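You operate a simulated robot arm through the tools that you are given. There is no shell and no other tool. Be economical: measure what you need, move in short steps, check, and stop when the job is done.

You are at the controls of a simulated two-armed robot. One attempt, no reset.

Task
Carry the teal tray with both arms and set it on the shelf of the two-tier table.

The check looks at the end state, three seconds after you hand in, the way a careful person would. Anything else that was tipped, shoved, dropped, spilled or broken makes it a failure.

Robot
Two 7-joint arms with two-finger parallel grippers on one trunk, on a base that drives. Base frame: it is fixed to the floor where the robot stands at the start and does not move with it; the origin is under the middle of the robot, x ahead of it, y to its left, z up; the surface under the hand at the start is at about z = 0.74. Units: m, rad, N and s.
The left shoulder is at the start at [0.07, 0.177, 0.995], the right one opposite. With the tool pointing down near the work surface each hand reaches from about 0.3 to 0.74 m from the robot's upright axis, wherever it stands, measured 20 degrees to its own side. Places, roughly: shelf of the two-tier table [0.7, 0.1, 0.3]; teal tray (29x16x5 cm) [0.5, 0.1, 0.8]. Payload 3.43 kg a hand.
Tool frame (each hand has its own): the origin (TCP) lies between the finger pads and is the grasp point; the fingertips stand 0.03 m ahead of it; z points along the fingers, y is the line along which they close. Largest opening 0.094 m; finger width 0.028, thickness 0.01; the body of the gripper, 0.05 by 0.096 m, starts 0.055 m behind the TCP.
Orientation is told as [roll, pitch, yaw] about the base's x, y, z axes, in that order, counted from this pose: with the fingers straight down and closing along the base's y, the tool's x points along the base's -x, its y along +y and its z along -z.

Tools
- The arms move only by the tool nudge_tool. It takes "left_moves", "right_moves" or both (then of equal length, played together; a hand with none holds still); each is a list of rows, each a list of 7 numbers: the shift along the tool's x, y, z in cm, then the turn, a rotation vector about the tool's x, y, z in rad, then the opening, from 0 (shut) to 1 (fully open). In form: [[dx, dy, dz, rx, ry, rz, claw], ...]. A call has 1 to 12 rows; each row shifts and turns the commanded pose from where the row before left it, along the tool's axes as they then stand. Each row takes 0.2 s and may step no farther than 0.05 m and 0.15 rad from the row before; otherwise, or with a gripper value out of range, the whole call is refused. Where a pose cannot be reached the arm comes as near as it can. A force on the tool above 40 N (or 10 N above the force at the start of the call, whichever is more), or a blocked arm, ends the call early, and 0.2 s more pass. Each finger travels about 0.153 m/s and halts on what it meets, pressing with about 45 N; the grip force reading is that of the motor and also rises with nothing between the fingers. The clock runs only during rows and for 0.2 s after the last one: add rows that do not move to give the fingers time. The reply holds the time, the measured pose of the TCP, the force on the tool along the base axes, the opening and the grip force, in the units named above and with some noise, with the torque about the TCP (base axes, N m) and any sound that the robot's microphone picked up.
- Cameras (640 x 400 px; columns grow to the right, rows downward): "scene" is now at [0.1279, 0.0141, 1.2911]; the picture's right is [0.16, -0.99, 0.00], its down [-0.76, -0.12, -0.64] and it looks along [0.64, 0.10, -0.76] (base axes); focal length 247 px, centre (320, 200). "left" rides on the left gripper at [0.076, -0.014, -0.102] in its tool frame; the picture's right is [0.18, 0.98, 0.00], its down [-0.75, 0.14, -0.64] and it looks along [-0.63, 0.12, 0.77] (tool axes); focal length 243 px, centre (320, 200). "right" rides on the right gripper at [0.076, 0.014, -0.102] in its tool frame; the picture's right is [-0.18, 0.98, 0.00], its down [-0.75, -0.14, -0.64] and it looks along [-0.63, -0.12, 0.77] (tool axes); focal length 243 px, centre (320, 200). There is no depth. A picture from a camera that has moved, and an enlarged one, comes with that camera's place and axes in the base frame and with its lens.
- capture(camera): a new picture of that camera. No time passes.
- move_column(by): slides the trunk up (or, below 0, down) by that many m; the arms and the scene camera ride with it, the base frame stays. It gives what a move gives, with no picture.
- drive_base(legs): drives the robot by 1 to 6 legs, each [ahead, turn to the left] in m and rad, along the robot's own axes; the way and the turn of a leg run together, so that a leg with both is an arc; at most 1.5 m and 3.142 rad a leg. The arms and the cameras ride along, it lands a little off, and it stops where it bumps. It gives what a move gives.
- pan_tilt(pan, tilt): turns the head with the scene camera to pan (to the left, within 1.501 rad either way) and tilt (down, from -0.506 to 1.204), counted from straight ahead of the robot. It gives what a move gives.
- enlarge(camera, box): a new picture of the part [left, top, right, bottom] of that camera's present view, enlarged. No time passes.
- hand_in(): hands the job in; it is judged then, once.

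Go step by step. Nothing tells you exact positions but the pictures and the camera data: compare them with the known pose of the tool, close in by small moves and look again before you grip or let go. The budget is 120 turns and 88 pictures, counting those below and the enlarged ones. Unless the task says otherwise, let go and move clear before handing in, and close with one line.

The tools are called after ">>>" by a JSON object that holds its "api" and its "payload". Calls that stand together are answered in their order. nudge_tool: Moves the arms, as the interface text tells. Its arguments: {"type":"object","properties":{"left_moves":{"type":"array"},"right_moves":{"type":"array"}},"required":[]} The other tools are called the same way: move_column (by) slides the trunk up or down; drive_base (legs) drives the base; pan_tilt (pan, tilt) turns the head that bears the scene camera; capture (camera) takes a picture; enlarge (camera, box) takes an enlarged picture of a part of a camera's view; hand_in () hands the job in.

At the start:

```text
time_s: 0.0
left_ee_pos: [0.3596, 0.4067, 0.9845]
left_tool_rot: [0.001, -0.001, -0.001]
left_contact_force: [0.3, 0.5, 0.0]
left_torque: [-0.02, -0.02, -0.02]
left_opening: 0.0942
left_gripper_force: 0.0
right_ee_pos: [0.4899, 0.0063, 1.0349]
right_tool_rot: [0.001, -0.001, -0.003]
right_contact_force: [1.0, -0.4, -0.2]
right_torque: [0.01, -0.04, -0.02]
right_opening: 0.0941
right_gripper_force: 0.1
trunk travel left (down, up): [-0.575, 0.265]
robot x, y, heading: [-0.0002, 0.0021, 0.0]
head pan, tilt: [0.157, 0.871]
```

scene: 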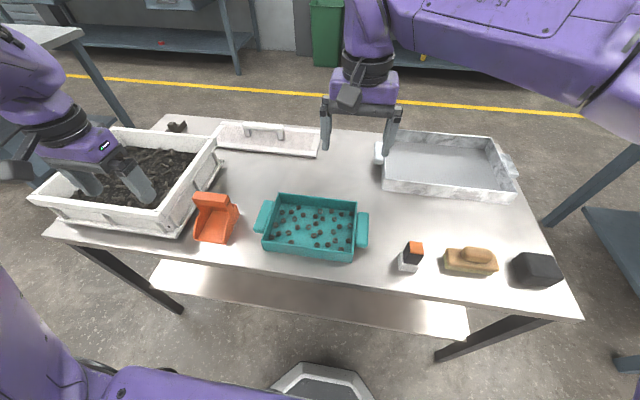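
right: 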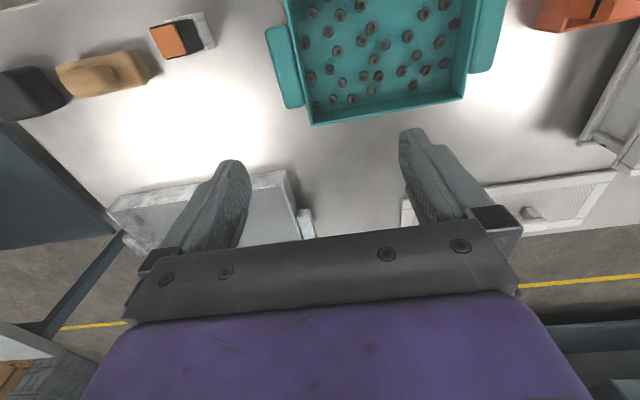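
left: 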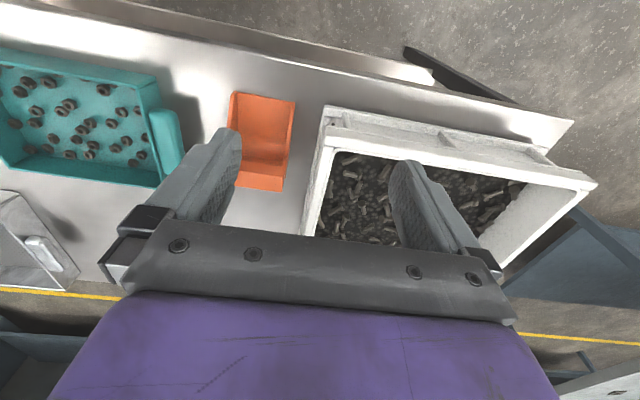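

The tray of loose nuts lies near the table's front edge with a handle at each end. The shelf is under the tabletop. I'll look closely at the handles first.

>>> {"api": "enlarge", "payload": {"camera": "scene", "box": [180, 160, 440, 322]}}

>>> {"api": "enlarge", "payload": {"camera": "right", "box": [240, 0, 560, 200]}}

>>> {"api": "enlarge", "payload": {"camera": "left", "box": [0, 30, 320, 230]}}

```text
2.46 times, centred on (310, 241) of scene
camera zoom: at [0.1279, 0.0141, 1.2911], right [0.16, -0.99, 0.0], down [-0.76, -0.12, -0.64], along [0.64, 0.1, -0.76], focal length 608 px, centre (345, 99)
```

zoom: 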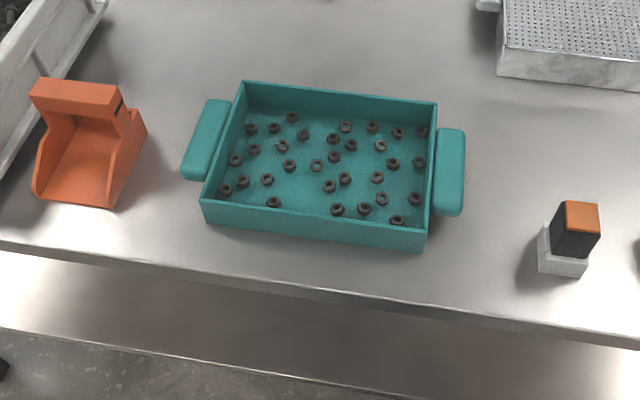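

```text
2.00 times, centred on (400, 100) of right
camera zoom: at [0.4139, 0.0194, 1.1364], right [0.19, 0.98, 0.0], down [0.75, -0.14, 0.64], along [0.63, -0.12, -0.77], focal length 485 px, centre (160, 400)
```

zoom: 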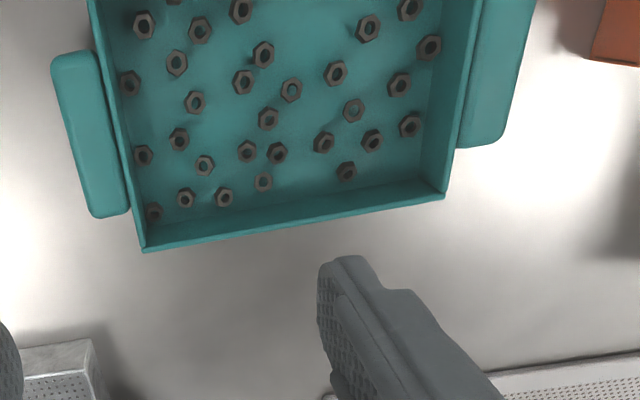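

```text
2.00 times, centred on (160, 130) of left
camera zoom: at [0.283, 0.3927, 1.0858], right [-0.18, 0.98, 0.0], down [0.75, 0.14, 0.64], along [0.63, 0.12, -0.77], focal length 485 px, centre (640, 340)
```

zoom: 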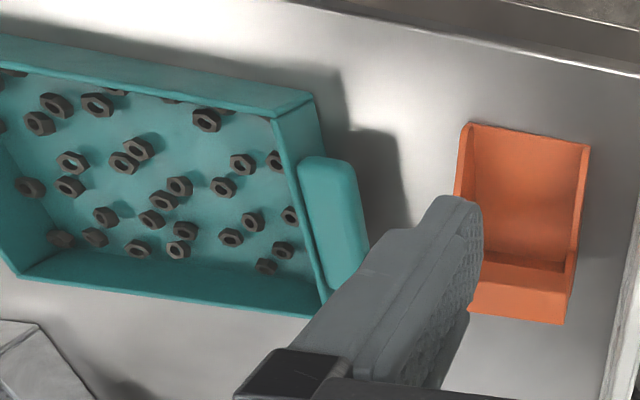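

The tray body spans x 0.405–0.56 and y −0.02–0.195, and its end handles reach about y 0.233 and −0.057. I'll pitch both hands 45° forward, so that one finger can go inside each end wall and one outside each handle, closing along y. First I move above the tray and pitch.

>>> {"api": "nudge_tool", "payload": {"left_moves": [[-0.8, -3.92, 0.7, 0, 0, 0, 1], [-0.8, -3.92, 0.7, 0, 0, 0, 1], [-0.8, -3.92, 0.7, 0, 0, 0, 1], [-0.8, -3.92, 0.7, 0, 0, 0, 1], [-0.8, -3.92, 0.7, 0, 0, 0, 1], [0, 0, 0, 0, -0.131, 0, 1], [0, 0, 0, 0, -0.131, 0, 1], [0, 0, 0, 0, -0.131, 0, 1], [0, 0, 0, 0, -0.131, 0, 1], [0, 0, 0, 0, -0.131, 0, 1], [0, 0, 0, 0, -0.131, 0, 1]], "right_moves": [[1.4, -0.86, 1.7, 0, 0, 0, 1], [1.4, -0.86, 1.7, 0, 0, 0, 1], [1.4, -0.86, 1.7, 0, 0, 0, 1], [1.4, -0.86, 1.7, 0, 0, 0, 1], [1.4, -0.86, 1.7, 0, 0, 0, 1], [0, 0, 0, 0, -0.131, 0, 1], [0, 0, 0, 0, -0.131, 0, 1], [0, 0, 0, 0, -0.131, 0, 1], [0, 0, 0, 0, -0.131, 0, 1], [0, 0, 0, 0, -0.131, 0, 1], [0, 0, 0, 0, -0.131, 0, 1]]}}

```text
time_s: 2.4
left_ee_pos: [0.4969, 0.2642, 0.8948]
left_tool_rot: [-0.036, -0.783, 0.035]
left_contact_force: [0.0, 0.5, 0.5]
left_torque: [0.06, 0.02, -0.03]
left_opening: 0.0941
left_gripper_force: 0.1
left hand out of reach, approached as far as the arm can: row 1, 2, 3, 4, 5, 6, 7, 8, 9, 10
right_ee_pos: [0.4174, -0.0374, 0.9492]
right_tool_rot: [0.002, -0.789, -0.002]
right_contact_force: [0.0, 0.3, 0.6]
right_torque: [-0.04, 0.02, -0.01]
right_opening: 0.0939
right_gripper_force: 0.0
trunk travel left (down, up): [-0.575, 0.265]
robot x, y, heading: [-0.001, -0.0003, -0.001]
head pan, tilt: [0.157, 0.871]
```

The right hand is in place. The left reports out of reach and sits at (0.497, 0.264, 0.895), so I look before correcting it.

>>> {"api": "capture", "payload": {"camera": "scene"}}

>>> {"api": "nudge_tool", "payload": {"left_moves": [[0, 0, 0, 0, 0, 0, 1]]}}

```text
81 pictures are left
camera scene: at [0.1272, 0.0146, 1.2912], right [0.16, -0.99, 0.0], down [-0.76, -0.12, -0.64], along [0.64, 0.1, -0.76], focal length 247 px, centre (320, 200)
```

scene: 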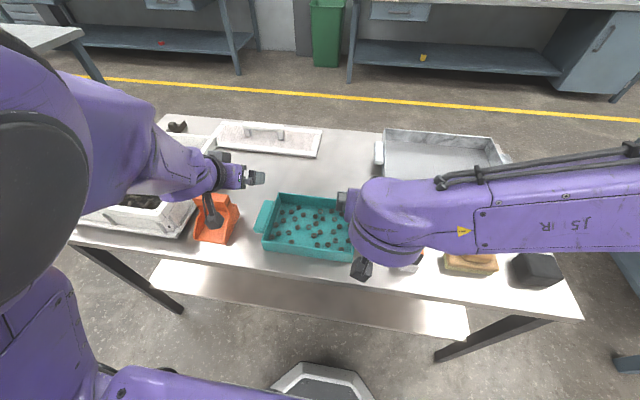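

```text
time_s: 2.8
left_ee_pos: [0.4975, 0.2628, 0.8951]
left_tool_rot: [-0.036, -0.787, 0.033]
left_contact_force: [0.0, -0.1, 0.3]
left_torque: [-0.01, -0.02, -0.01]
left_opening: 0.0941
left_gripper_force: 0.1
right_ee_pos: [0.4191, -0.0385, 0.9505]
right_tool_rot: [-0.001, -0.787, -0.002]
right_contact_force: [0.7, -0.2, 0.2]
right_torque: [0.0, 0.01, -0.02]
right_opening: 0.094
right_gripper_force: 0.0
trunk travel left (down, up): [-0.575, 0.265]
robot x, y, heading: [0.0031, 0.003, -0.002]
head pan, tilt: [0.157, 0.871]
```

The left is holding near (0.497, 0.263, 0.895) above the scoop and tray. I'll try sliding it inward over the left handle.

>>> {"api": "nudge_tool", "payload": {"left_moves": [[0, -2.5, 0, 0, 0, 0, 1], [0, -2.5, 0, 0, 0, 0, 1], [0, 0, 0, 0, 0, 0, 1]]}}

```text
time_s: 3.6
left_ee_pos: [0.498, 0.2615, 0.8953]
left_tool_rot: [-0.034, -0.788, 0.027]
left_contact_force: [-0.4, 0.5, 0.0]
left_torque: [0.0, -0.01, 0.03]
left_opening: 0.094
left_gripper_force: 0.1
left hand out of reach, approached as far as the arm can: row 1, 2
right_ee_pos: [0.4188, -0.0374, 0.9489]
right_tool_rot: [0.001, -0.788, -0.003]
right_contact_force: [0.4, -1.0, -0.2]
right_torque: [0.0, -0.02, -0.01]
right_opening: 0.0941
right_gripper_force: 0.0
trunk travel left (down, up): [-0.575, 0.265]
robot x, y, heading: [0.0005, 0.001, 0.001]
head pan, tilt: [0.157, 0.871]
```

The left arm is at a joint limit this close in. I'll back the robot off 0.15 m so that both arms work more extended.

>>> {"api": "drive_base", "payload": {"legs": [[-0.15, 0]]}}

>>> {"api": "nudge_tool", "payload": {"left_moves": [[-1.4, 0, 1.4, 0, 0, 0, 1], [-1.4, 0, 1.4, 0, 0, 0, 1], [-1.4, 0, 1.4, 0, 0, 0, 1], [-1.4, -1, 1.4, 0, 0, 0, 1], [-1.4, -1, 1.4, 0, 0, 0, 1], [0, -1, 0, 0, 0, 0, 1], [0, -1, 0, 0, 0, 0, 1], [0, 0, 0, 0, 0, 0, 1]], "right_moves": [[-1.4, 0, 1.4, 0, 0, 0, 1], [-1.4, 0, 1.4, 0, 0, 0, 1], [-1.4, 0, 1.4, 0, 0, 0, 1], [-1.4, 0, 1.4, 0, 0, 0, 1], [-1.4, 0, 1.4, 0, 0, 0, 1], [-1.4, 0, 1.4, 0, 0, 0, 1], [-1.4, 0, 1.4, 0, 0, 0, 1], [0, 0, 0, 0, 0, 0, 1]]}}

>>> {"api": "capture", "payload": {"camera": "scene"}}

```text
time_s: 5.0
left_ee_pos: [0.3476, 0.262, 0.8958]
left_tool_rot: [-0.035, -0.784, 0.03]
left_contact_force: [-1.1, -0.8, 0.7]
left_torque: [0.0, 0.01, 0.0]
left_opening: 0.094
left_gripper_force: 0.1
right_ee_pos: [0.2677, -0.0375, 0.9496]
right_tool_rot: [-0.001, -0.788, -0.003]
right_contact_force: [-0.4, 0.3, -0.2]
right_torque: [0.01, -0.03, 0.03]
right_opening: 0.0941
right_gripper_force: 0.1
trunk travel left (down, up): [-0.575, 0.265]
robot x, y, heading: [-0.1491, -0.0017, -0.005]
head pan, tilt: [0.157, 0.871]
```

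```text
time_s: 6.8
left_ee_pos: [0.4464, 0.2228, 0.8953]
left_tool_rot: [-0.035, -0.785, 0.029]
left_contact_force: [0.0, -0.6, -0.1]
left_torque: [0.01, -0.01, 0.01]
left_opening: 0.0941
left_gripper_force: 0.0
right_ee_pos: [0.4068, -0.0362, 0.9492]
right_tool_rot: [0.0, -0.788, -0.001]
right_contact_force: [-0.6, 0.1, 1.0]
right_torque: [0.0, 0.03, 0.02]
right_opening: 0.094
right_gripper_force: 0.0
trunk travel left (down, up): [-0.575, 0.265]
robot x, y, heading: [-0.1493, -0.002, -0.006]
head pan, tilt: [0.157, 0.871]
```

```text
80 pictures are left
camera scene: at [-0.023, 0.0141, 1.2911], right [0.16, -0.99, 0.0], down [-0.76, -0.12, -0.64], along [0.64, 0.1, -0.76], focal length 247 px, centre (320, 200)
```

scene: 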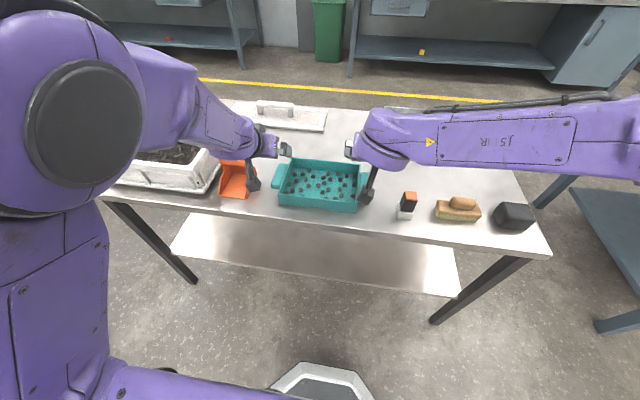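

Both arms move freely now. I straighten the left hand's small twist, bring both hands just above the handles and look through the hand cameras.

>>> {"api": "nudge_tool", "payload": {"left_moves": [[-0.21, -0.4, 1.39, -0.0145, 0, 0.0205, 1], [-0.21, -0.4, 1.39, 0, 0, 0, 1], [-0.21, -0.4, 1.39, 0, 0, 0, 1], [0, 0, 0, 0, 0, 0, 1]], "right_moves": [[0.14, 0, 3.58, 0, 0, 0, 1], [0.14, 0, 3.58, 0, 0, 0, 1], [0.14, 0, 3.58, 0, 0, 0, 1], [0, 0, 0, 0, 0, 0, 1]]}}

>>> {"api": "enlarge", "payload": {"camera": "scene", "box": [200, 100, 440, 250]}}

>>> {"api": "capture", "payload": {"camera": "left"}}

>>> {"api": "capture", "payload": {"camera": "right"}}

```text
time_s: 7.8
left_ee_pos: [0.4806, 0.211, 0.8715]
left_tool_rot: [0.002, -0.787, 0.002]
left_contact_force: [-0.5, -0.1, 0.1]
left_torque: [-0.01, -0.02, 0.0]
left_opening: 0.0938
left_gripper_force: 0.1
right_ee_pos: [0.4777, -0.0364, 0.8701]
right_tool_rot: [0.0, -0.787, -0.003]
right_contact_force: [0.6, -0.1, 0.1]
right_torque: [0.0, -0.01, 0.01]
right_opening: 0.0939
right_gripper_force: 0.1
trunk travel left (down, up): [-0.575, 0.265]
robot x, y, heading: [-0.1504, 0.0061, -0.0]
head pan, tilt: [0.157, 0.871]
```

```text
2.67 times, centred on (320, 175) of scene
camera zoom: at [-0.0239, 0.014, 1.2912], right [0.16, -0.99, 0.0], down [-0.75, -0.12, -0.64], along [0.64, 0.1, -0.76], focal length 659 px, centre (320, 267)
```

zoom: 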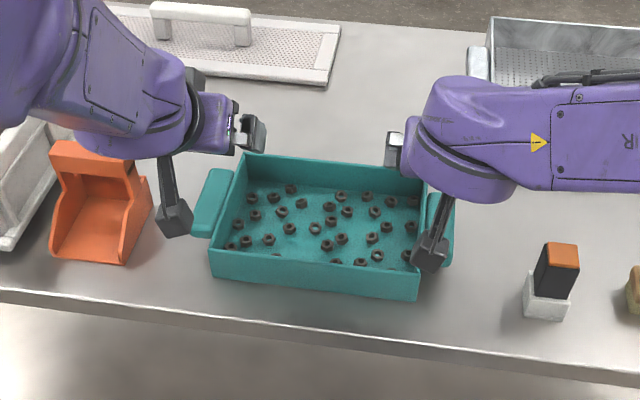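

```text
78 pictures are left
camera left: at [0.354, 0.1965, 0.8896], right [-0.13, 0.98, -0.13], down [0.08, 0.14, 0.99], along [0.99, 0.12, -0.09], focal length 243 px, centre (320, 200)
```

left: 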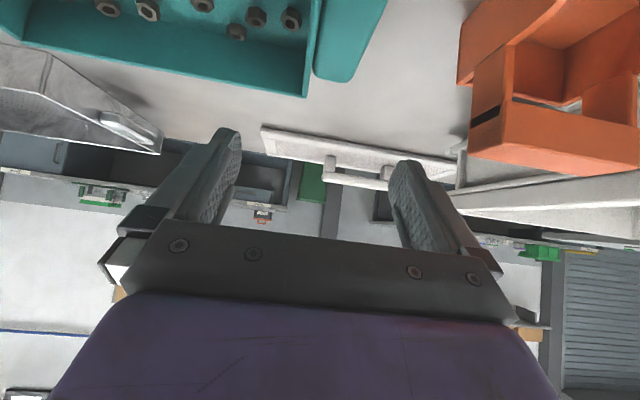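

```text
77 pictures are left
camera right: at [0.3525, -0.0223, 0.8884], right [0.13, 0.98, 0.13], down [0.08, -0.14, 0.99], along [0.99, -0.12, -0.09], focal length 243 px, centre (320, 200)
```

right: 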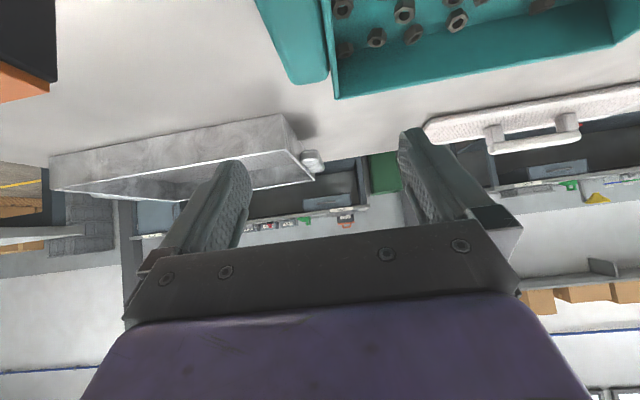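

The camera readings confirm that each hand straddles its end wall and handle. I'll lower both hands to z≈0.787, keeping the fingertips above the nuts.

>>> {"api": "nudge_tool", "payload": {"left_moves": [[1.2, 0, 1.2, 0, 0, 0, 1], [1.2, 0, 1.2, 0, 0, 0, 1], [1.2, 0, 1.2, 0, 0, 0, 1], [1.2, 0, 1.2, 0, 0, 0, 1], [1.15, 0, 1.15, 0, 0, 0, 1], [0, 0, 0, 0, 0, 0, 1]], "right_moves": [[1.15, 0, 1.2, 0, 0, 0, 1], [1.15, 0, 1.2, 0, 0, 0, 1], [1.15, 0, 1.2, 0, 0, 0, 1], [1.15, 0, 1.2, 0, 0, 0, 1], [1.1, 0, 1.2, 0, 0, 0, 1], [0, 0, 0, 0, 0, 0, 1]]}}

>>> {"api": "enlarge", "payload": {"camera": "scene", "box": [200, 100, 440, 250]}}

>>> {"api": "capture", "payload": {"camera": "left"}}

>>> {"api": "capture", "payload": {"camera": "right"}}

```text
time_s: 9.2
left_ee_pos: [0.4817, 0.2189, 0.7878]
left_tool_rot: [-0.047, -0.784, 0.067]
left_contact_force: [0.3, 0.3, 0.1]
left_torque: [0.01, 0.0, 0.01]
left_opening: 0.094
left_gripper_force: 0.2
right_ee_pos: [0.4842, -0.0356, 0.789]
right_tool_rot: [0.001, -0.788, -0.001]
right_contact_force: [-0.3, 0.7, 1.0]
right_torque: [0.0, 0.0, -0.01]
right_opening: 0.0941
right_gripper_force: 0.1
trunk travel left (down, up): [-0.575, 0.265]
robot x, y, heading: [-0.154, 0.0002, -0.002]
head pan, tilt: [0.157, 0.871]
```

```text
2.67 times, centred on (320, 175) of scene
camera zoom: at [-0.0231, 0.014, 1.2911], right [0.16, -0.99, 0.0], down [-0.76, -0.12, -0.64], along [0.64, 0.1, -0.76], focal length 659 px, centre (320, 267)
```

zoom: 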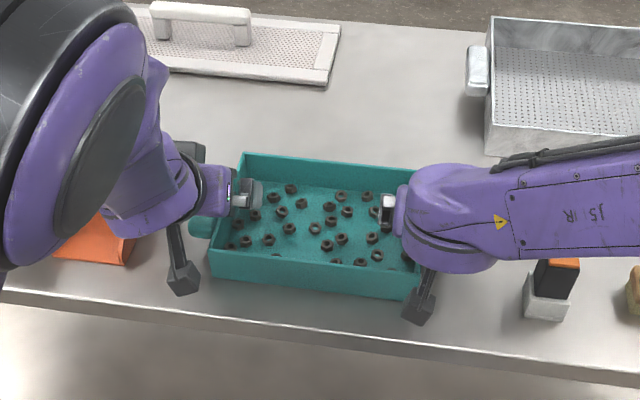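

```text
75 pictures are left
camera left: at [0.3552, 0.2027, 0.8065], right [-0.16, 0.97, -0.16], down [0.08, 0.18, 0.98], along [0.98, 0.15, -0.1], focal length 243 px, centre (320, 200)
```

left: 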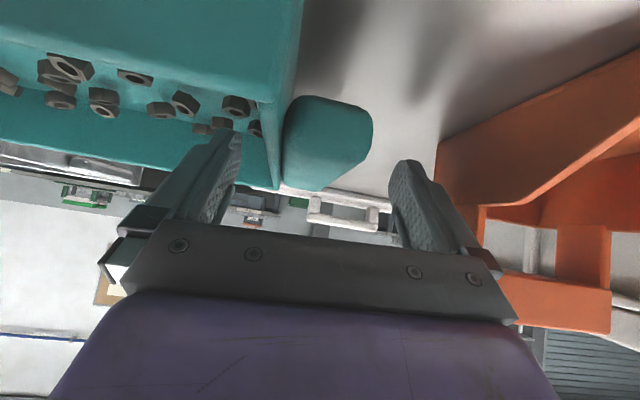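

```text
74 pictures are left
camera right: at [0.3579, -0.0219, 0.8067], right [0.13, 0.98, 0.13], down [0.08, -0.14, 0.99], along [0.99, -0.12, -0.09], focal length 243 px, centre (320, 200)
```

right: 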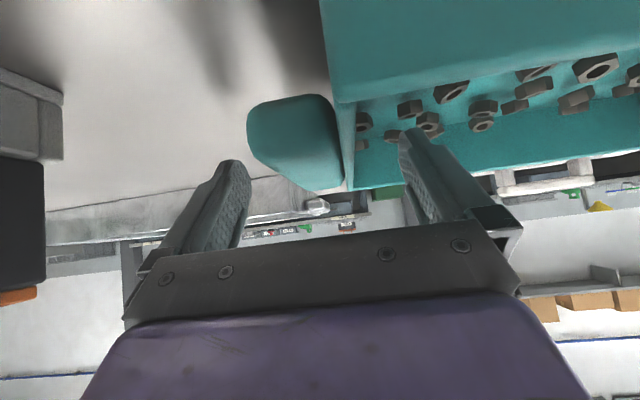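

The hands straddle well, but the left is slightly twisted (yaw 0.067). I'll check whether it corrects with a small counter-turn.

>>> {"api": "nudge_tool", "payload": {"left_moves": [[0, -0.4, 0, 0, 0, 0.025, 1], [0, -0.4, 0, 0, 0, 0.025, 1], [0, 0, 0, 0, 0, 0, 1]]}}

```text
time_s: 10.0
left_ee_pos: [0.4791, 0.212, 0.7805]
left_tool_rot: [0.011, -0.771, -0.011]
left_contact_force: [-0.5, -1.5, -0.5]
left_torque: [0.0, 0.0, -0.01]
left_opening: 0.0941
left_gripper_force: 0.1
right_ee_pos: [0.4833, -0.0355, 0.789]
right_tool_rot: [0.002, -0.786, 0.0]
right_contact_force: [0.9, 0.1, -0.3]
right_torque: [0.03, 0.04, -0.02]
right_opening: 0.0939
right_gripper_force: 0.1
trunk travel left (down, up): [-0.575, 0.265]
robot x, y, heading: [-0.1501, -0.0006, 0.004]
head pan, tilt: [0.157, 0.871]
```

The left is aligned now but 6 mm low, so I raise it slightly and view the scene.

>>> {"api": "nudge_tool", "payload": {"left_moves": [[-0.4, 0, -0.4, 0, -0.012, 0, 1], [0, 0, 0, 0, 0, 0, 1]]}}

>>> {"api": "capture", "payload": {"camera": "left"}}

```text
time_s: 10.6
left_ee_pos: [0.4782, 0.2156, 0.7833]
left_tool_rot: [0.009, -0.78, -0.006]
left_contact_force: [0.7, -0.8, 0.4]
left_torque: [0.03, 0.01, 0.02]
left_opening: 0.094
left_gripper_force: 0.1
right_ee_pos: [0.4836, -0.0361, 0.7877]
right_tool_rot: [0.001, -0.788, -0.002]
right_contact_force: [0.8, 0.5, 0.2]
right_torque: [0.0, -0.02, -0.03]
right_opening: 0.0938
right_gripper_force: 0.0
trunk travel left (down, up): [-0.575, 0.265]
robot x, y, heading: [-0.1474, -0.0005, 0.005]
head pan, tilt: [0.157, 0.871]
```

```text
73 pictures are left
camera left: at [0.3512, 0.2009, 0.8025], right [-0.13, 0.98, -0.12], down [0.09, 0.13, 0.99], along [0.99, 0.12, -0.1], focal length 243 px, centre (320, 200)
```

left: 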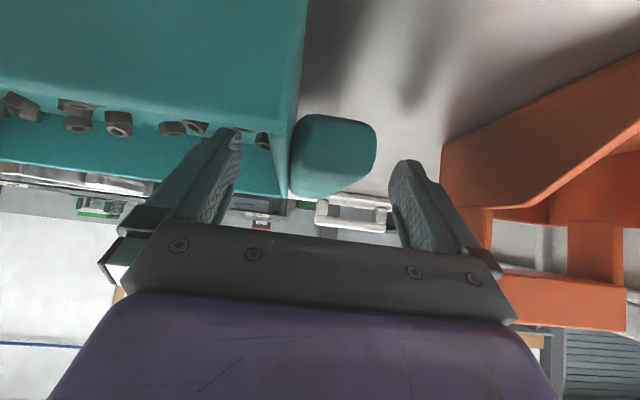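

Left-arm tracking is poor in this posture. I'll raise the trunk to clear the tray, back off 0.08 m and re-extend, which also keeps the elbows farther from the table.

>>> {"api": "move_column", "payload": {"by": 0.1}}

>>> {"api": "drive_base", "payload": {"legs": [[-0.08, 0]]}}

>>> {"api": "nudge_tool", "payload": {"left_moves": [[-1.4, -0.1, 1.4, 0, 0, 0, 1], [-1.4, -0.1, 1.4, 0, 0, 0, 1], [-1.4, -0.1, 1.4, 0, 0, 0, 1], [-1.4, -0.1, 1.4, 0, 0, 0, 1], [0, 0, 0, 0, 0, 0, 1]], "right_moves": [[-1.4, 0, 1.4, 0, 0, 0, 1], [-1.4, 0, 1.4, 0, 0, 0, 1], [-1.4, 0, 1.4, 0, 0, 0, 1], [-1.4, 0, 1.4, 0, 0, 0, 1], [0, 0, 0, 0, 0, 0, 1]]}}

>>> {"api": "capture", "payload": {"camera": "scene"}}

```text
time_s: 11.9
left_ee_pos: [0.4797, 0.2123, 0.8874]
left_tool_rot: [0.002, -0.785, -0.003]
left_contact_force: [0.1, 0.0, 0.3]
left_torque: [0.01, 0.01, 0.03]
left_opening: 0.094
left_gripper_force: 0.1
right_ee_pos: [0.4843, -0.0359, 0.888]
right_tool_rot: [0.0, -0.787, 0.001]
right_contact_force: [0.4, -0.5, -0.1]
right_torque: [-0.03, -0.02, -0.01]
right_opening: 0.0939
right_gripper_force: 0.1
trunk travel left (down, up): [-0.675, 0.165]
robot x, y, heading: [-0.1498, -0.0027, 0.001]
head pan, tilt: [0.157, 0.871]
```

```text
time_s: 13.0
left_ee_pos: [0.4005, 0.2134, 0.8908]
left_tool_rot: [0.001, -0.792, 0.001]
left_contact_force: [0.3, 0.3, 0.2]
left_torque: [0.03, -0.01, -0.01]
left_opening: 0.0939
left_gripper_force: 0.1
right_ee_pos: [0.4047, -0.0353, 0.8894]
right_tool_rot: [0.0, -0.787, 0.0]
right_contact_force: [-0.1, 0.1, 0.8]
right_torque: [-0.03, -0.01, 0.0]
right_opening: 0.094
right_gripper_force: 0.0
trunk travel left (down, up): [-0.675, 0.165]
robot x, y, heading: [-0.2329, 0.0026, -0.0]
head pan, tilt: [0.157, 0.871]
```

```text
time_s: 14.2
left_ee_pos: [0.4807, 0.208, 0.8919]
left_tool_rot: [0.001, -0.792, -0.001]
left_contact_force: [-0.8, 0.0, -0.2]
left_torque: [-0.03, 0.01, 0.01]
left_opening: 0.0939
left_gripper_force: 0.0
right_ee_pos: [0.4835, -0.0358, 0.8895]
right_tool_rot: [0.0, -0.787, 0.0]
right_contact_force: [-0.1, -0.7, -0.6]
right_torque: [0.0, 0.01, -0.02]
right_opening: 0.094
right_gripper_force: 0.1
trunk travel left (down, up): [-0.675, 0.165]
robot x, y, heading: [-0.2303, -0.0003, -0.001]
head pan, tilt: [0.157, 0.871]
```

```text
72 pictures are left
camera scene: at [-0.1031, 0.0135, 1.3912], right [0.16, -0.99, 0.0], down [-0.75, -0.12, -0.64], along [0.64, 0.1, -0.76], focal length 247 px, centre (320, 200)
```

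scene: 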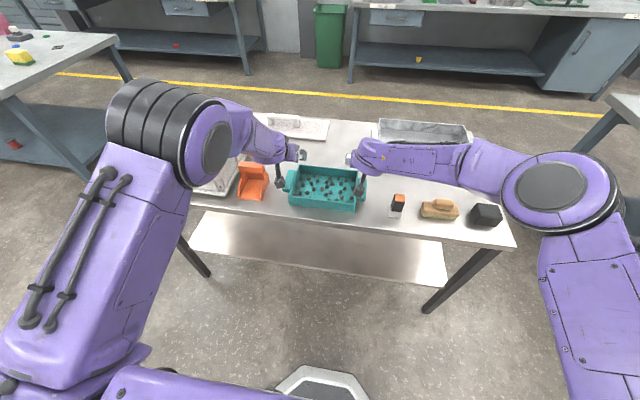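

Both arms are well extended and aligned. I lower the trunk so the fingers straddle the end walls.

>>> {"api": "move_column", "payload": {"by": -0.105}}

>>> {"api": "capture", "payload": {"camera": "left"}}

>>> {"api": "capture", "payload": {"camera": "right"}}

```text
time_s: 15.5
left_ee_pos: [0.4786, 0.2085, 0.7858]
left_tool_rot: [0.0, -0.791, 0.0]
left_contact_force: [-0.5, 0.3, -0.8]
left_torque: [-0.02, 0.02, 0.01]
left_opening: 0.094
left_gripper_force: 0.1
right_ee_pos: [0.4832, -0.036, 0.7839]
right_tool_rot: [-0.002, -0.788, 0.001]
right_contact_force: [-0.5, 0.4, 0.4]
right_torque: [0.02, 0.0, 0.01]
right_opening: 0.0939
right_gripper_force: 0.1
trunk travel left (down, up): [-0.57, 0.27]
robot x, y, heading: [-0.2313, -0.0041, 0.005]
head pan, tilt: [0.157, 0.871]
```

```text
71 pictures are left
camera left: at [0.3527, 0.1946, 0.8039], right [-0.13, 0.98, -0.13], down [0.07, 0.14, 0.99], along [0.99, 0.12, -0.09], focal length 243 px, centre (320, 200)
```

left: 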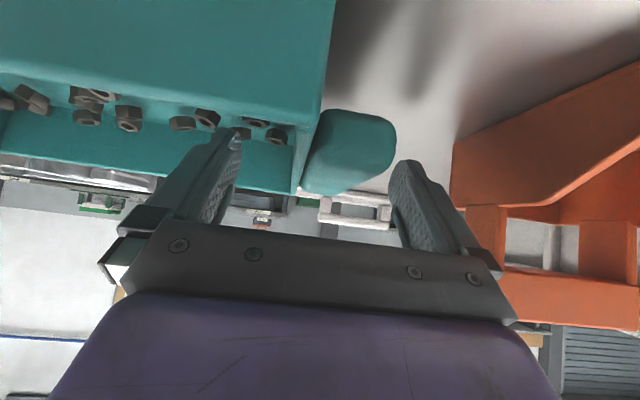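

```text
70 pictures are left
camera right: at [0.3582, -0.0224, 0.8019], right [0.13, 0.98, 0.13], down [0.08, -0.14, 0.99], along [0.99, -0.12, -0.09], focal length 243 px, centre (320, 200)
```

right: 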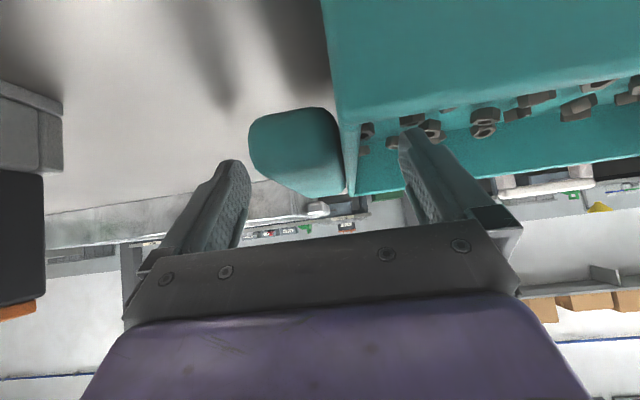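

Both hands are centred to within a millimetre or two and clear of the nuts. I close both grippers together.

>>> {"api": "nudge_tool", "payload": {"left_moves": [[0, 0, 0, 0, 0, 0, 0.7], [0, 0, 0, 0, 0, 0, 0.5], [0, 0, 0, 0, 0, 0, 0.3], [0, 0, 0, 0, 0, 0, 0], [0, 0, 0, 0, 0, 0, 0], [0, 0, 0, 0, 0, 0, 0]], "right_moves": [[0, 0, 0, 0, 0, 0, 0.7], [0, 0, 0, 0, 0, 0, 0.5], [0, 0, 0, 0, 0, 0, 0.3], [0, 0, 0, 0, 0, 0, 0], [0, 0, 0, 0, 0, 0, 0], [0, 0, 0, 0, 0, 0, 0]]}}

>>> {"api": "capture", "payload": {"camera": "left"}}

>>> {"api": "capture", "payload": {"camera": "right"}}

```text
time_s: 16.9
left_ee_pos: [0.4793, 0.2112, 0.7861]
left_tool_rot: [0.001, -0.791, 0.0]
left_contact_force: [0.5, 11.8, -1.1]
left_torque: [0.03, 0.01, -0.11]
left_opening: 0.0409
left_gripper_force: 44.8
right_ee_pos: [0.4839, -0.0373, 0.784]
right_tool_rot: [-0.003, -0.788, -0.001]
right_contact_force: [-1.8, -13.1, 0.9]
right_torque: [-0.05, 0.07, 0.18]
right_opening: 0.0408
right_gripper_force: 45.3
trunk travel left (down, up): [-0.57, 0.27]
robot x, y, heading: [-0.2307, -0.0002, 0.007]
head pan, tilt: [0.157, 0.871]
```

```text
69 pictures are left
camera left: at [0.3527, 0.1955, 0.8036], right [-0.13, 0.98, -0.13], down [0.07, 0.14, 0.99], along [0.99, 0.12, -0.09], focal length 243 px, centre (320, 200)
```

left: 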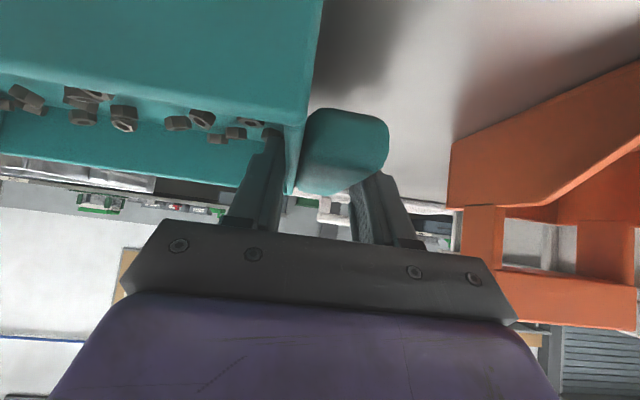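

```text
68 pictures are left
camera right: at [0.3586, -0.023, 0.8017], right [0.13, 0.98, 0.13], down [0.08, -0.14, 0.99], along [0.99, -0.12, -0.09], focal length 243 px, centre (320, 200)
```

right: 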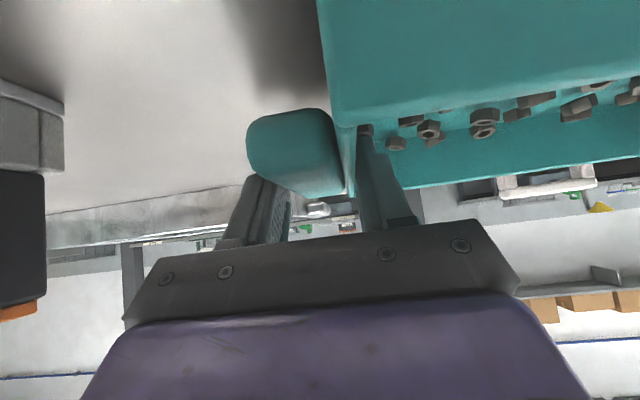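

Both hands grip 0.041 m at 45 N. I ease the small sideways tension, then lift 5 cm with the trunk.

>>> {"api": "nudge_tool", "payload": {"left_moves": [[0, 0.25, 0, 0, 0, 0, 0], [0, 0, 0, 0, 0, 0, 0]], "right_moves": [[0, -0.15, 0, 0, 0, 0, 0], [0, 0, 0, 0, 0, 0, 0]]}}

>>> {"api": "move_column", "payload": {"by": 0.05}}

>>> {"api": "capture", "payload": {"camera": "left"}}

>>> {"api": "capture", "payload": {"camera": "scene"}}

```text
time_s: 17.5
left_ee_pos: [0.481, 0.21, 0.7856]
left_tool_rot: [-0.001, -0.79, -0.003]
left_contact_force: [-4.6, 1.7, 2.0]
left_torque: [-0.06, 0.09, -0.21]
left_opening: 0.0407
left_gripper_force: 45.2
right_ee_pos: [0.4831, -0.0372, 0.7837]
right_tool_rot: [0.002, -0.79, 0.001]
right_contact_force: [3.6, -2.2, 0.3]
right_torque: [0.14, 0.15, -0.37]
right_opening: 0.0409
right_gripper_force: 44.8
trunk travel left (down, up): [-0.57, 0.27]
robot x, y, heading: [-0.2294, -0.0036, -0.001]
head pan, tilt: [0.157, 0.871]
```

```text
time_s: 18.5
left_ee_pos: [0.4817, 0.2101, 0.8353]
left_tool_rot: [0.0, -0.789, 0.001]
left_contact_force: [-0.5, -6.4, -2.3]
left_torque: [0.1, 0.03, 0.0]
left_opening: 0.0409
left_gripper_force: 45.2
right_ee_pos: [0.4843, -0.036, 0.8323]
right_tool_rot: [0.002, -0.787, 0.002]
right_contact_force: [0.9, 6.3, -2.8]
right_torque: [0.01, -0.06, -0.13]
right_opening: 0.041
right_gripper_force: 45.0
trunk travel left (down, up): [-0.62, 0.22]
robot x, y, heading: [-0.2275, 0.0019, -0.002]
head pan, tilt: [0.157, 0.871]
```

```text
67 pictures are left
camera left: at [0.3538, 0.1964, 0.8525], right [-0.13, 0.98, -0.13], down [0.08, 0.14, 0.99], along [0.99, 0.12, -0.09], focal length 243 px, centre (320, 200)
```

left: 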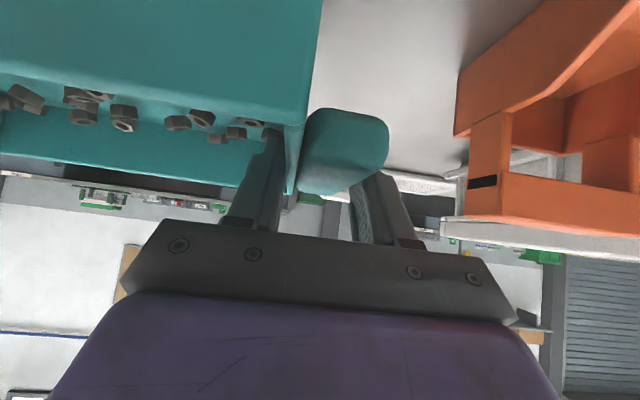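

```text
66 pictures are left
camera scene: at [-0.1003, 0.0142, 1.3359], right [0.16, -0.99, 0.0], down [-0.76, -0.12, -0.64], along [0.64, 0.1, -0.77], focal length 247 px, centre (320, 200)
```

scene: 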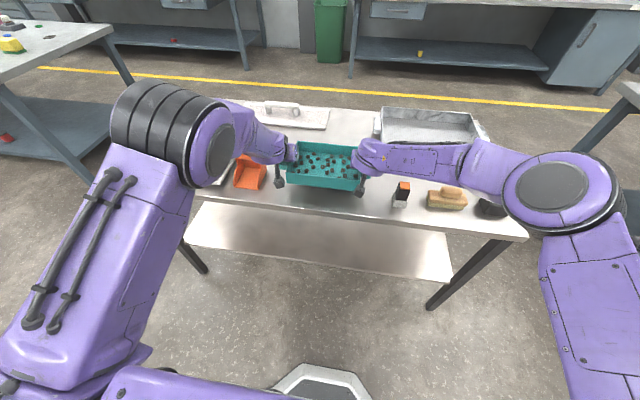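

The tray is lifted level with its nuts. I raise a bit more and glance sideways and behind before backing away.

>>> {"api": "move_column", "payload": {"by": 0.05}}

>>> {"api": "pan_tilt", "payload": {"pan": 1.5, "tilt": 0.6}}

>>> {"api": "capture", "payload": {"camera": "scene"}}

>>> {"api": "pan_tilt", "payload": {"pan": -1.5, "tilt": 0.6}}

>>> {"api": "capture", "payload": {"camera": "scene"}}

```text
time_s: 19.4
left_ee_pos: [0.4801, 0.2107, 0.8844]
left_tool_rot: [0.0, -0.789, -0.001]
left_contact_force: [-0.2, -13.6, -3.7]
left_torque: [0.06, 0.03, 0.16]
left_opening: 0.0409
left_gripper_force: 45.0
right_ee_pos: [0.4844, -0.0371, 0.8822]
right_tool_rot: [0.001, -0.786, 0.002]
right_contact_force: [-0.3, 13.7, -2.5]
right_torque: [0.08, -0.02, -0.17]
right_opening: 0.0411
right_gripper_force: 44.8
trunk travel left (down, up): [-0.67, 0.17]
robot x, y, heading: [-0.2274, -0.0021, -0.003]
head pan, tilt: [0.157, 0.871]
```

```text
time_s: 20.9
left_ee_pos: [0.4812, 0.2104, 0.8855]
left_tool_rot: [-0.003, -0.79, 0.0]
left_contact_force: [0.1, -22.2, -3.0]
left_torque: [-0.11, -0.07, 0.27]
left_opening: 0.0408
left_gripper_force: 45.1
right_ee_pos: [0.484, -0.0368, 0.8825]
right_tool_rot: [0.001, -0.786, 0.003]
right_contact_force: [-1.6, 21.6, -2.9]
right_torque: [0.02, 0.04, -0.22]
right_opening: 0.0405
right_gripper_force: 45.2
trunk travel left (down, up): [-0.67, 0.17]
robot x, y, heading: [-0.2306, 0.0036, 0.001]
head pan, tilt: [1.499, 0.6]
```

```text
65 pictures are left
camera scene: at [-0.1704, 0.0902, 1.4085], right [1.0, -0.07, 0.0], down [-0.04, -0.56, -0.82], along [0.06, 0.82, -0.57], focal length 247 px, centre (320, 200)
```

scene: 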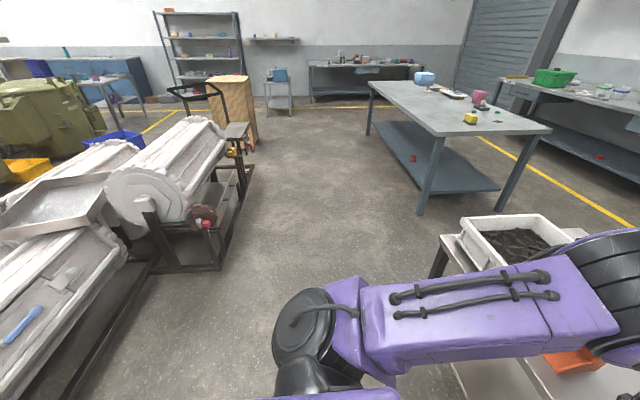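

```text
time_s: 23.5
left_ee_pos: [0.4805, 0.2098, 0.8852]
left_tool_rot: [-0.005, -0.789, 0.0]
left_contact_force: [0.3, -24.0, -3.6]
left_torque: [-0.13, -0.02, 0.3]
left_opening: 0.0409
left_gripper_force: 44.7
right_ee_pos: [0.4848, -0.0376, 0.8824]
right_tool_rot: [0.001, -0.785, 0.001]
right_contact_force: [-0.1, 23.7, -3.2]
right_torque: [0.01, 0.05, -0.32]
right_opening: 0.041
right_gripper_force: 45.1
trunk travel left (down, up): [-0.67, 0.17]
robot x, y, heading: [-0.2285, 0.0012, 0.001]
head pan, tilt: [-1.499, 0.6]
```

```text
64 pictures are left
camera scene: at [-0.1702, -0.0861, 1.4086], right [-1.0, -0.07, 0.0], down [-0.04, 0.56, -0.83], along [0.06, -0.82, -0.56], focal length 247 px, centre (320, 200)
```

scene: 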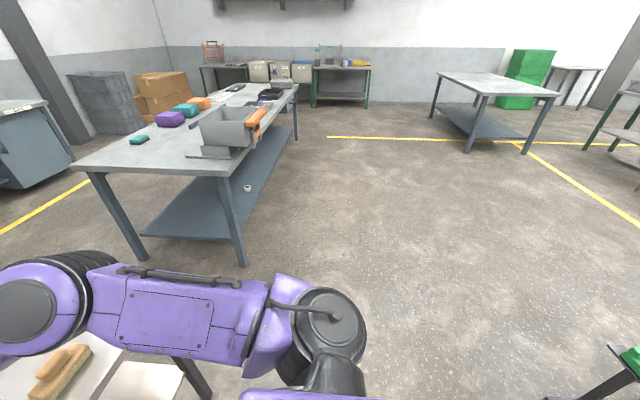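

Space behind is enough for a 0.26 m retreat. I ease the growing sideways pull between the hands first.

>>> {"api": "nudge_tool", "payload": {"left_moves": [[0, -0.15, 0, 0, 0, 0, 0], [0, 0, 0, 0, 0, 0, 0]], "right_moves": [[0, 0.15, 0, 0, 0, 0, 0], [0, 0, 0, 0, 0, 0, 0]]}}

>>> {"api": "pan_tilt", "payload": {"pan": 0, "tilt": 0.7}}

>>> {"api": "drive_base", "payload": {"legs": [[-0.26, 0]]}}

>>> {"api": "capture", "payload": {"camera": "scene"}}

```text
time_s: 24.1
left_ee_pos: [0.4803, 0.2104, 0.8845]
left_tool_rot: [0.0, -0.788, 0.002]
left_contact_force: [-0.6, -12.3, -3.6]
left_torque: [-0.05, 0.13, -0.03]
left_opening: 0.0408
left_gripper_force: 44.6
right_ee_pos: [0.4845, -0.0367, 0.8834]
right_tool_rot: [-0.002, -0.784, -0.001]
right_contact_force: [1.2, 13.1, -2.0]
right_torque: [0.01, -0.12, -0.29]
right_opening: 0.0411
right_gripper_force: 45.2
trunk travel left (down, up): [-0.67, 0.17]
robot x, y, heading: [-0.2305, 0.0001, 0.001]
head pan, tilt: [-1.499, 0.6]
```

```text
time_s: 25.7
left_ee_pos: [0.4797, 0.2112, 0.8844]
left_tool_rot: [-0.001, -0.788, 0.003]
left_contact_force: [-0.5, 2.7, -4.0]
left_torque: [0.15, 0.12, -0.13]
left_opening: 0.0408
left_gripper_force: 45.6
right_ee_pos: [0.4856, -0.0373, 0.8831]
right_tool_rot: [-0.001, -0.785, 0.002]
right_contact_force: [0.9, -3.9, -1.3]
right_torque: [0.17, -0.08, -0.03]
right_opening: 0.0407
right_gripper_force: 45.1
trunk travel left (down, up): [-0.67, 0.17]
robot x, y, heading: [-0.2276, -0.0001, -0.003]
head pan, tilt: [0.0, 0.7]
```

```text
time_s: 27.6
left_ee_pos: [0.2185, 0.2081, 0.8857]
left_tool_rot: [0.001, -0.789, -0.001]
left_contact_force: [-1.0, 16.3, -3.5]
left_torque: [0.05, 0.0, -0.16]
left_opening: 0.0409
left_gripper_force: 45.3
right_ee_pos: [0.2224, -0.0385, 0.882]
right_tool_rot: [-0.001, -0.785, -0.002]
right_contact_force: [0.3, -16.0, -2.5]
right_torque: [-0.08, -0.02, 0.18]
right_opening: 0.0409
right_gripper_force: 45.1
trunk travel left (down, up): [-0.67, 0.17]
robot x, y, heading: [-0.4929, 0.0044, -0.004]
head pan, tilt: [0.0, 0.7]
```

```text
63 pictures are left
camera scene: at [-0.3545, 0.0017, 1.3998], right [0.0, -1.0, 0.0], down [-0.65, 0.0, -0.76], along [0.76, 0.0, -0.65], focal length 247 px, centre (320, 200)
```

scene: 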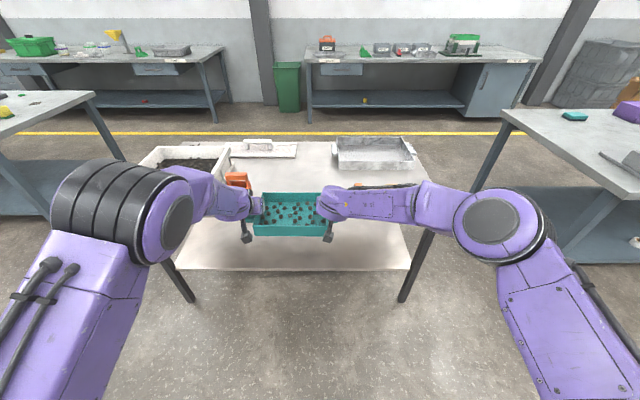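

The tray is clear of the table. I ease the side force, then lower the trunk so that I can look into the shelf bay.

>>> {"api": "nudge_tool", "payload": {"left_moves": [[0, 0.08, 0, 0, 0, 0, 0]], "right_moves": [[0, -0.08, 0, 0, 0, 0, 0]]}}

>>> {"api": "move_column", "payload": {"by": -0.44}}

>>> {"api": "capture", "payload": {"camera": "scene"}}

>>> {"api": "capture", "payload": {"camera": "left"}}

>>> {"api": "capture", "payload": {"camera": "right"}}

```text
time_s: 27.9
left_ee_pos: [0.2185, 0.2078, 0.8847]
left_tool_rot: [-0.001, -0.787, -0.002]
left_contact_force: [0.5, -3.2, -3.5]
left_torque: [0.14, -0.15, 0.35]
left_opening: 0.0409
left_gripper_force: 45.1
right_ee_pos: [0.2227, -0.0392, 0.8817]
right_tool_rot: [0.0, -0.783, -0.005]
right_contact_force: [-0.5, 3.2, -1.5]
right_torque: [-0.1, 0.07, -0.2]
right_opening: 0.041
right_gripper_force: 45.1
trunk travel left (down, up): [-0.67, 0.17]
robot x, y, heading: [-0.4944, -0.0001, -0.001]
head pan, tilt: [0.0, 0.7]
```

```text
refused: -0.44 is not a number from -0.4 to 0.4
```

```text
62 pictures are left
camera scene: at [-0.3537, 0.0015, 1.3997], right [0.0, -1.0, 0.0], down [-0.65, 0.0, -0.76], along [0.76, 0.0, -0.65], focal length 247 px, centre (320, 200)
```

scene: 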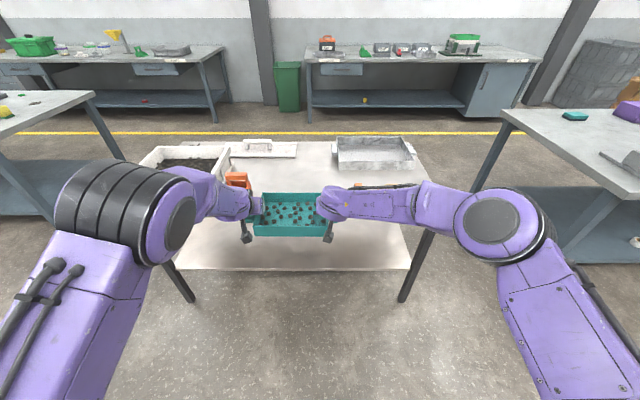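

```text
61 pictures are left
camera left: at [0.0917, 0.1939, 0.9024], right [-0.13, 0.98, -0.13], down [0.08, 0.14, 0.99], along [0.99, 0.12, -0.09], focal length 243 px, centre (320, 200)
```

left: 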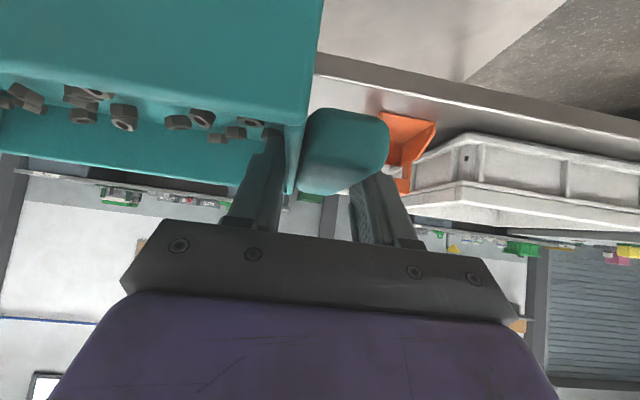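

```text
60 pictures are left
camera right: at [0.0963, -0.025, 0.8999], right [0.13, 0.98, 0.13], down [0.08, -0.14, 0.99], along [0.99, -0.12, -0.1], focal length 243 px, centre (320, 200)
```

right: 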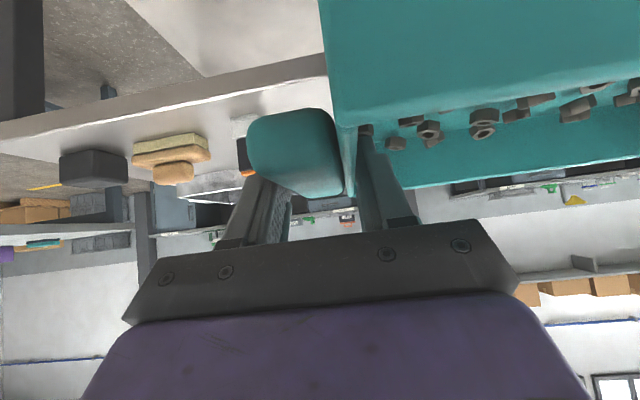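

The column takes at most 0.4 m per call, so I lower in two steps.

>>> {"api": "move_column", "payload": {"by": -0.3}}

>>> {"api": "pan_tilt", "payload": {"pan": 0, "tilt": 0.5}}

>>> {"api": "capture", "payload": {"camera": "scene"}}

>>> {"api": "capture", "payload": {"camera": "left"}}

```text
time_s: 30.9
left_ee_pos: [0.2173, 0.208, 0.5849]
left_tool_rot: [0.001, -0.788, -0.003]
left_contact_force: [0.6, -13.5, -2.1]
left_torque: [-0.05, 0.02, 0.18]
left_opening: 0.0408
left_gripper_force: 44.6
right_ee_pos: [0.2206, -0.0392, 0.583]
right_tool_rot: [-0.001, -0.785, -0.004]
right_contact_force: [0.0, 14.2, -1.7]
right_torque: [0.07, -0.02, -0.15]
right_opening: 0.0409
right_gripper_force: 44.9
trunk travel left (down, up): [-0.37, 0.47]
robot x, y, heading: [-0.4919, -0.0021, -0.001]
head pan, tilt: [0.0, 0.7]
```

```text
time_s: 31.7
left_ee_pos: [0.2183, 0.2083, 0.5851]
left_tool_rot: [-0.001, -0.788, -0.001]
left_contact_force: [0.3, -16.6, -3.1]
left_torque: [-0.04, 0.04, 0.15]
left_opening: 0.0407
left_gripper_force: 45.0
right_ee_pos: [0.2216, -0.0399, 0.5824]
right_tool_rot: [0.0, -0.786, -0.002]
right_contact_force: [-0.4, 15.7, -2.4]
right_torque: [0.1, -0.02, -0.19]
right_opening: 0.0409
right_gripper_force: 45.1
trunk travel left (down, up): [-0.37, 0.47]
robot x, y, heading: [-0.4958, -0.0005, 0.001]
head pan, tilt: [0.0, 0.499]
```

```text
59 pictures are left
camera scene: at [-0.349, 0.0017, 1.1175], right [0.0, -1.0, 0.0], down [-0.48, 0.0, -0.88], along [0.88, 0.0, -0.48], focal length 247 px, centre (320, 200)
```

scene: 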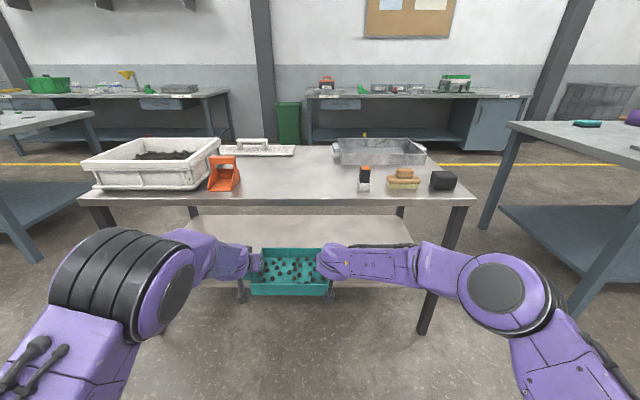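

```text
58 pictures are left
camera left: at [0.0909, 0.194, 0.6031], right [-0.13, 0.98, -0.13], down [0.08, 0.14, 0.99], along [0.99, 0.12, -0.09], focal length 243 px, centre (320, 200)
```

left: 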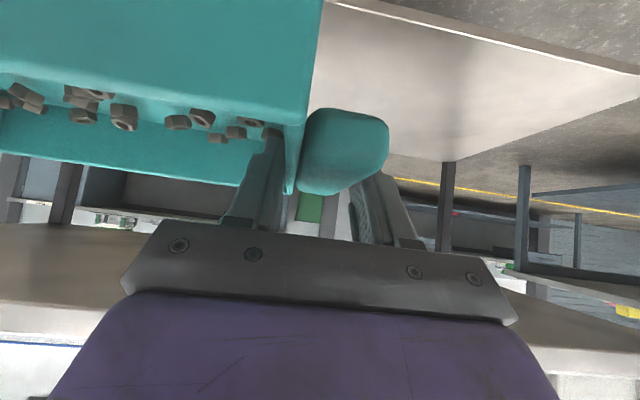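

The bay is empty, with the tabletop underside at about 0.71 and the shelf at about 0.30. I relieve the pull and lower to carry height, just above the shelf.

>>> {"api": "nudge_tool", "payload": {"left_moves": [[0, -0.05, 0, 0, 0, 0, 0]], "right_moves": [[0, 0.05, 0, 0, 0, 0, 0]]}}

>>> {"api": "move_column", "payload": {"by": -0.18}}

>>> {"api": "capture", "payload": {"camera": "scene"}}

>>> {"api": "capture", "payload": {"camera": "right"}}

>>> {"api": "capture", "payload": {"camera": "left"}}

```text
time_s: 32.1
left_ee_pos: [0.2178, 0.2081, 0.5856]
left_tool_rot: [0.002, -0.79, -0.002]
left_contact_force: [-2.2, -13.1, -2.6]
left_torque: [-0.26, -0.11, -0.19]
left_opening: 0.0409
left_gripper_force: 45.3
right_ee_pos: [0.2206, -0.038, 0.5829]
right_tool_rot: [-0.001, -0.785, -0.001]
right_contact_force: [2.1, 13.4, -2.7]
right_torque: [0.16, 0.11, -0.21]
right_opening: 0.0408
right_gripper_force: 44.7
trunk travel left (down, up): [-0.37, 0.47]
robot x, y, heading: [-0.495, -0.0021, -0.004]
head pan, tilt: [0.0, 0.499]
```

```text
time_s: 34.1
left_ee_pos: [0.2184, 0.2092, 0.4062]
left_tool_rot: [0.001, -0.788, -0.002]
left_contact_force: [0.4, -7.7, -3.4]
left_torque: [-0.03, 0.04, 0.04]
left_opening: 0.0409
left_gripper_force: 45.0
right_ee_pos: [0.2215, -0.0383, 0.4025]
right_tool_rot: [-0.003, -0.786, -0.003]
right_contact_force: [-0.2, 8.1, -2.5]
right_torque: [0.13, -0.05, -0.1]
right_opening: 0.0411
right_gripper_force: 45.0
trunk travel left (down, up): [-0.19, 0.65]
robot x, y, heading: [-0.4936, -0.0009, -0.001]
head pan, tilt: [0.0, 0.499]
```

```text
57 pictures are left
camera scene: at [-0.3493, 0.0016, 0.9376], right [0.0, -1.0, 0.0], down [-0.48, 0.0, -0.88], along [0.88, 0.0, -0.48], focal length 247 px, centre (320, 200)
```

scene: 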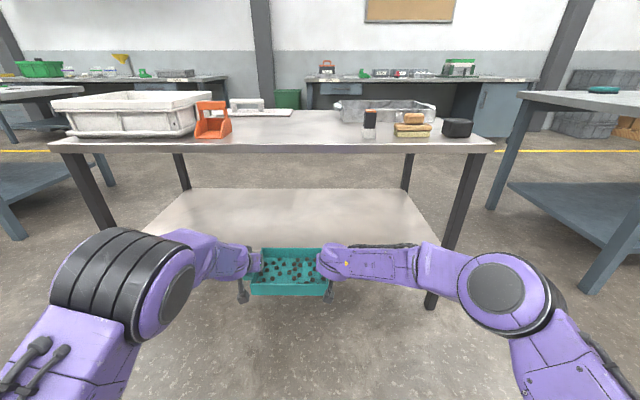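

```text
56 pictures are left
camera right: at [0.0953, -0.0245, 0.4208], right [0.13, 0.98, 0.13], down [0.08, -0.14, 0.99], along [0.99, -0.12, -0.1], focal length 243 px, centre (320, 200)
```

right: 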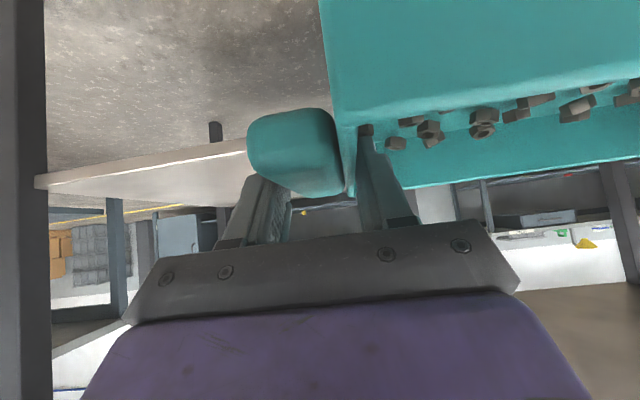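

```text
55 pictures are left
camera left: at [0.091, 0.1941, 0.4235], right [-0.13, 0.98, -0.13], down [0.08, 0.14, 0.99], along [0.99, 0.12, -0.09], focal length 243 px, centre (320, 200)
```

left: 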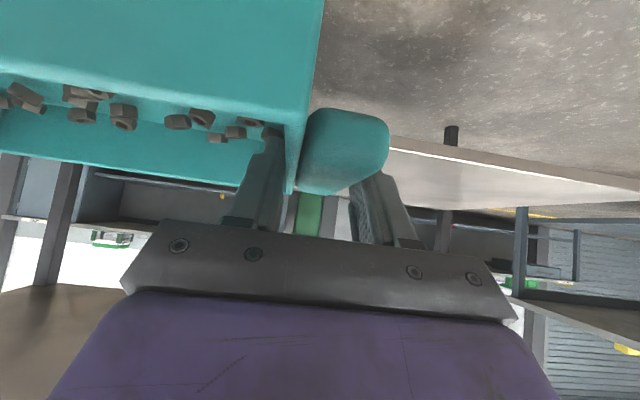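

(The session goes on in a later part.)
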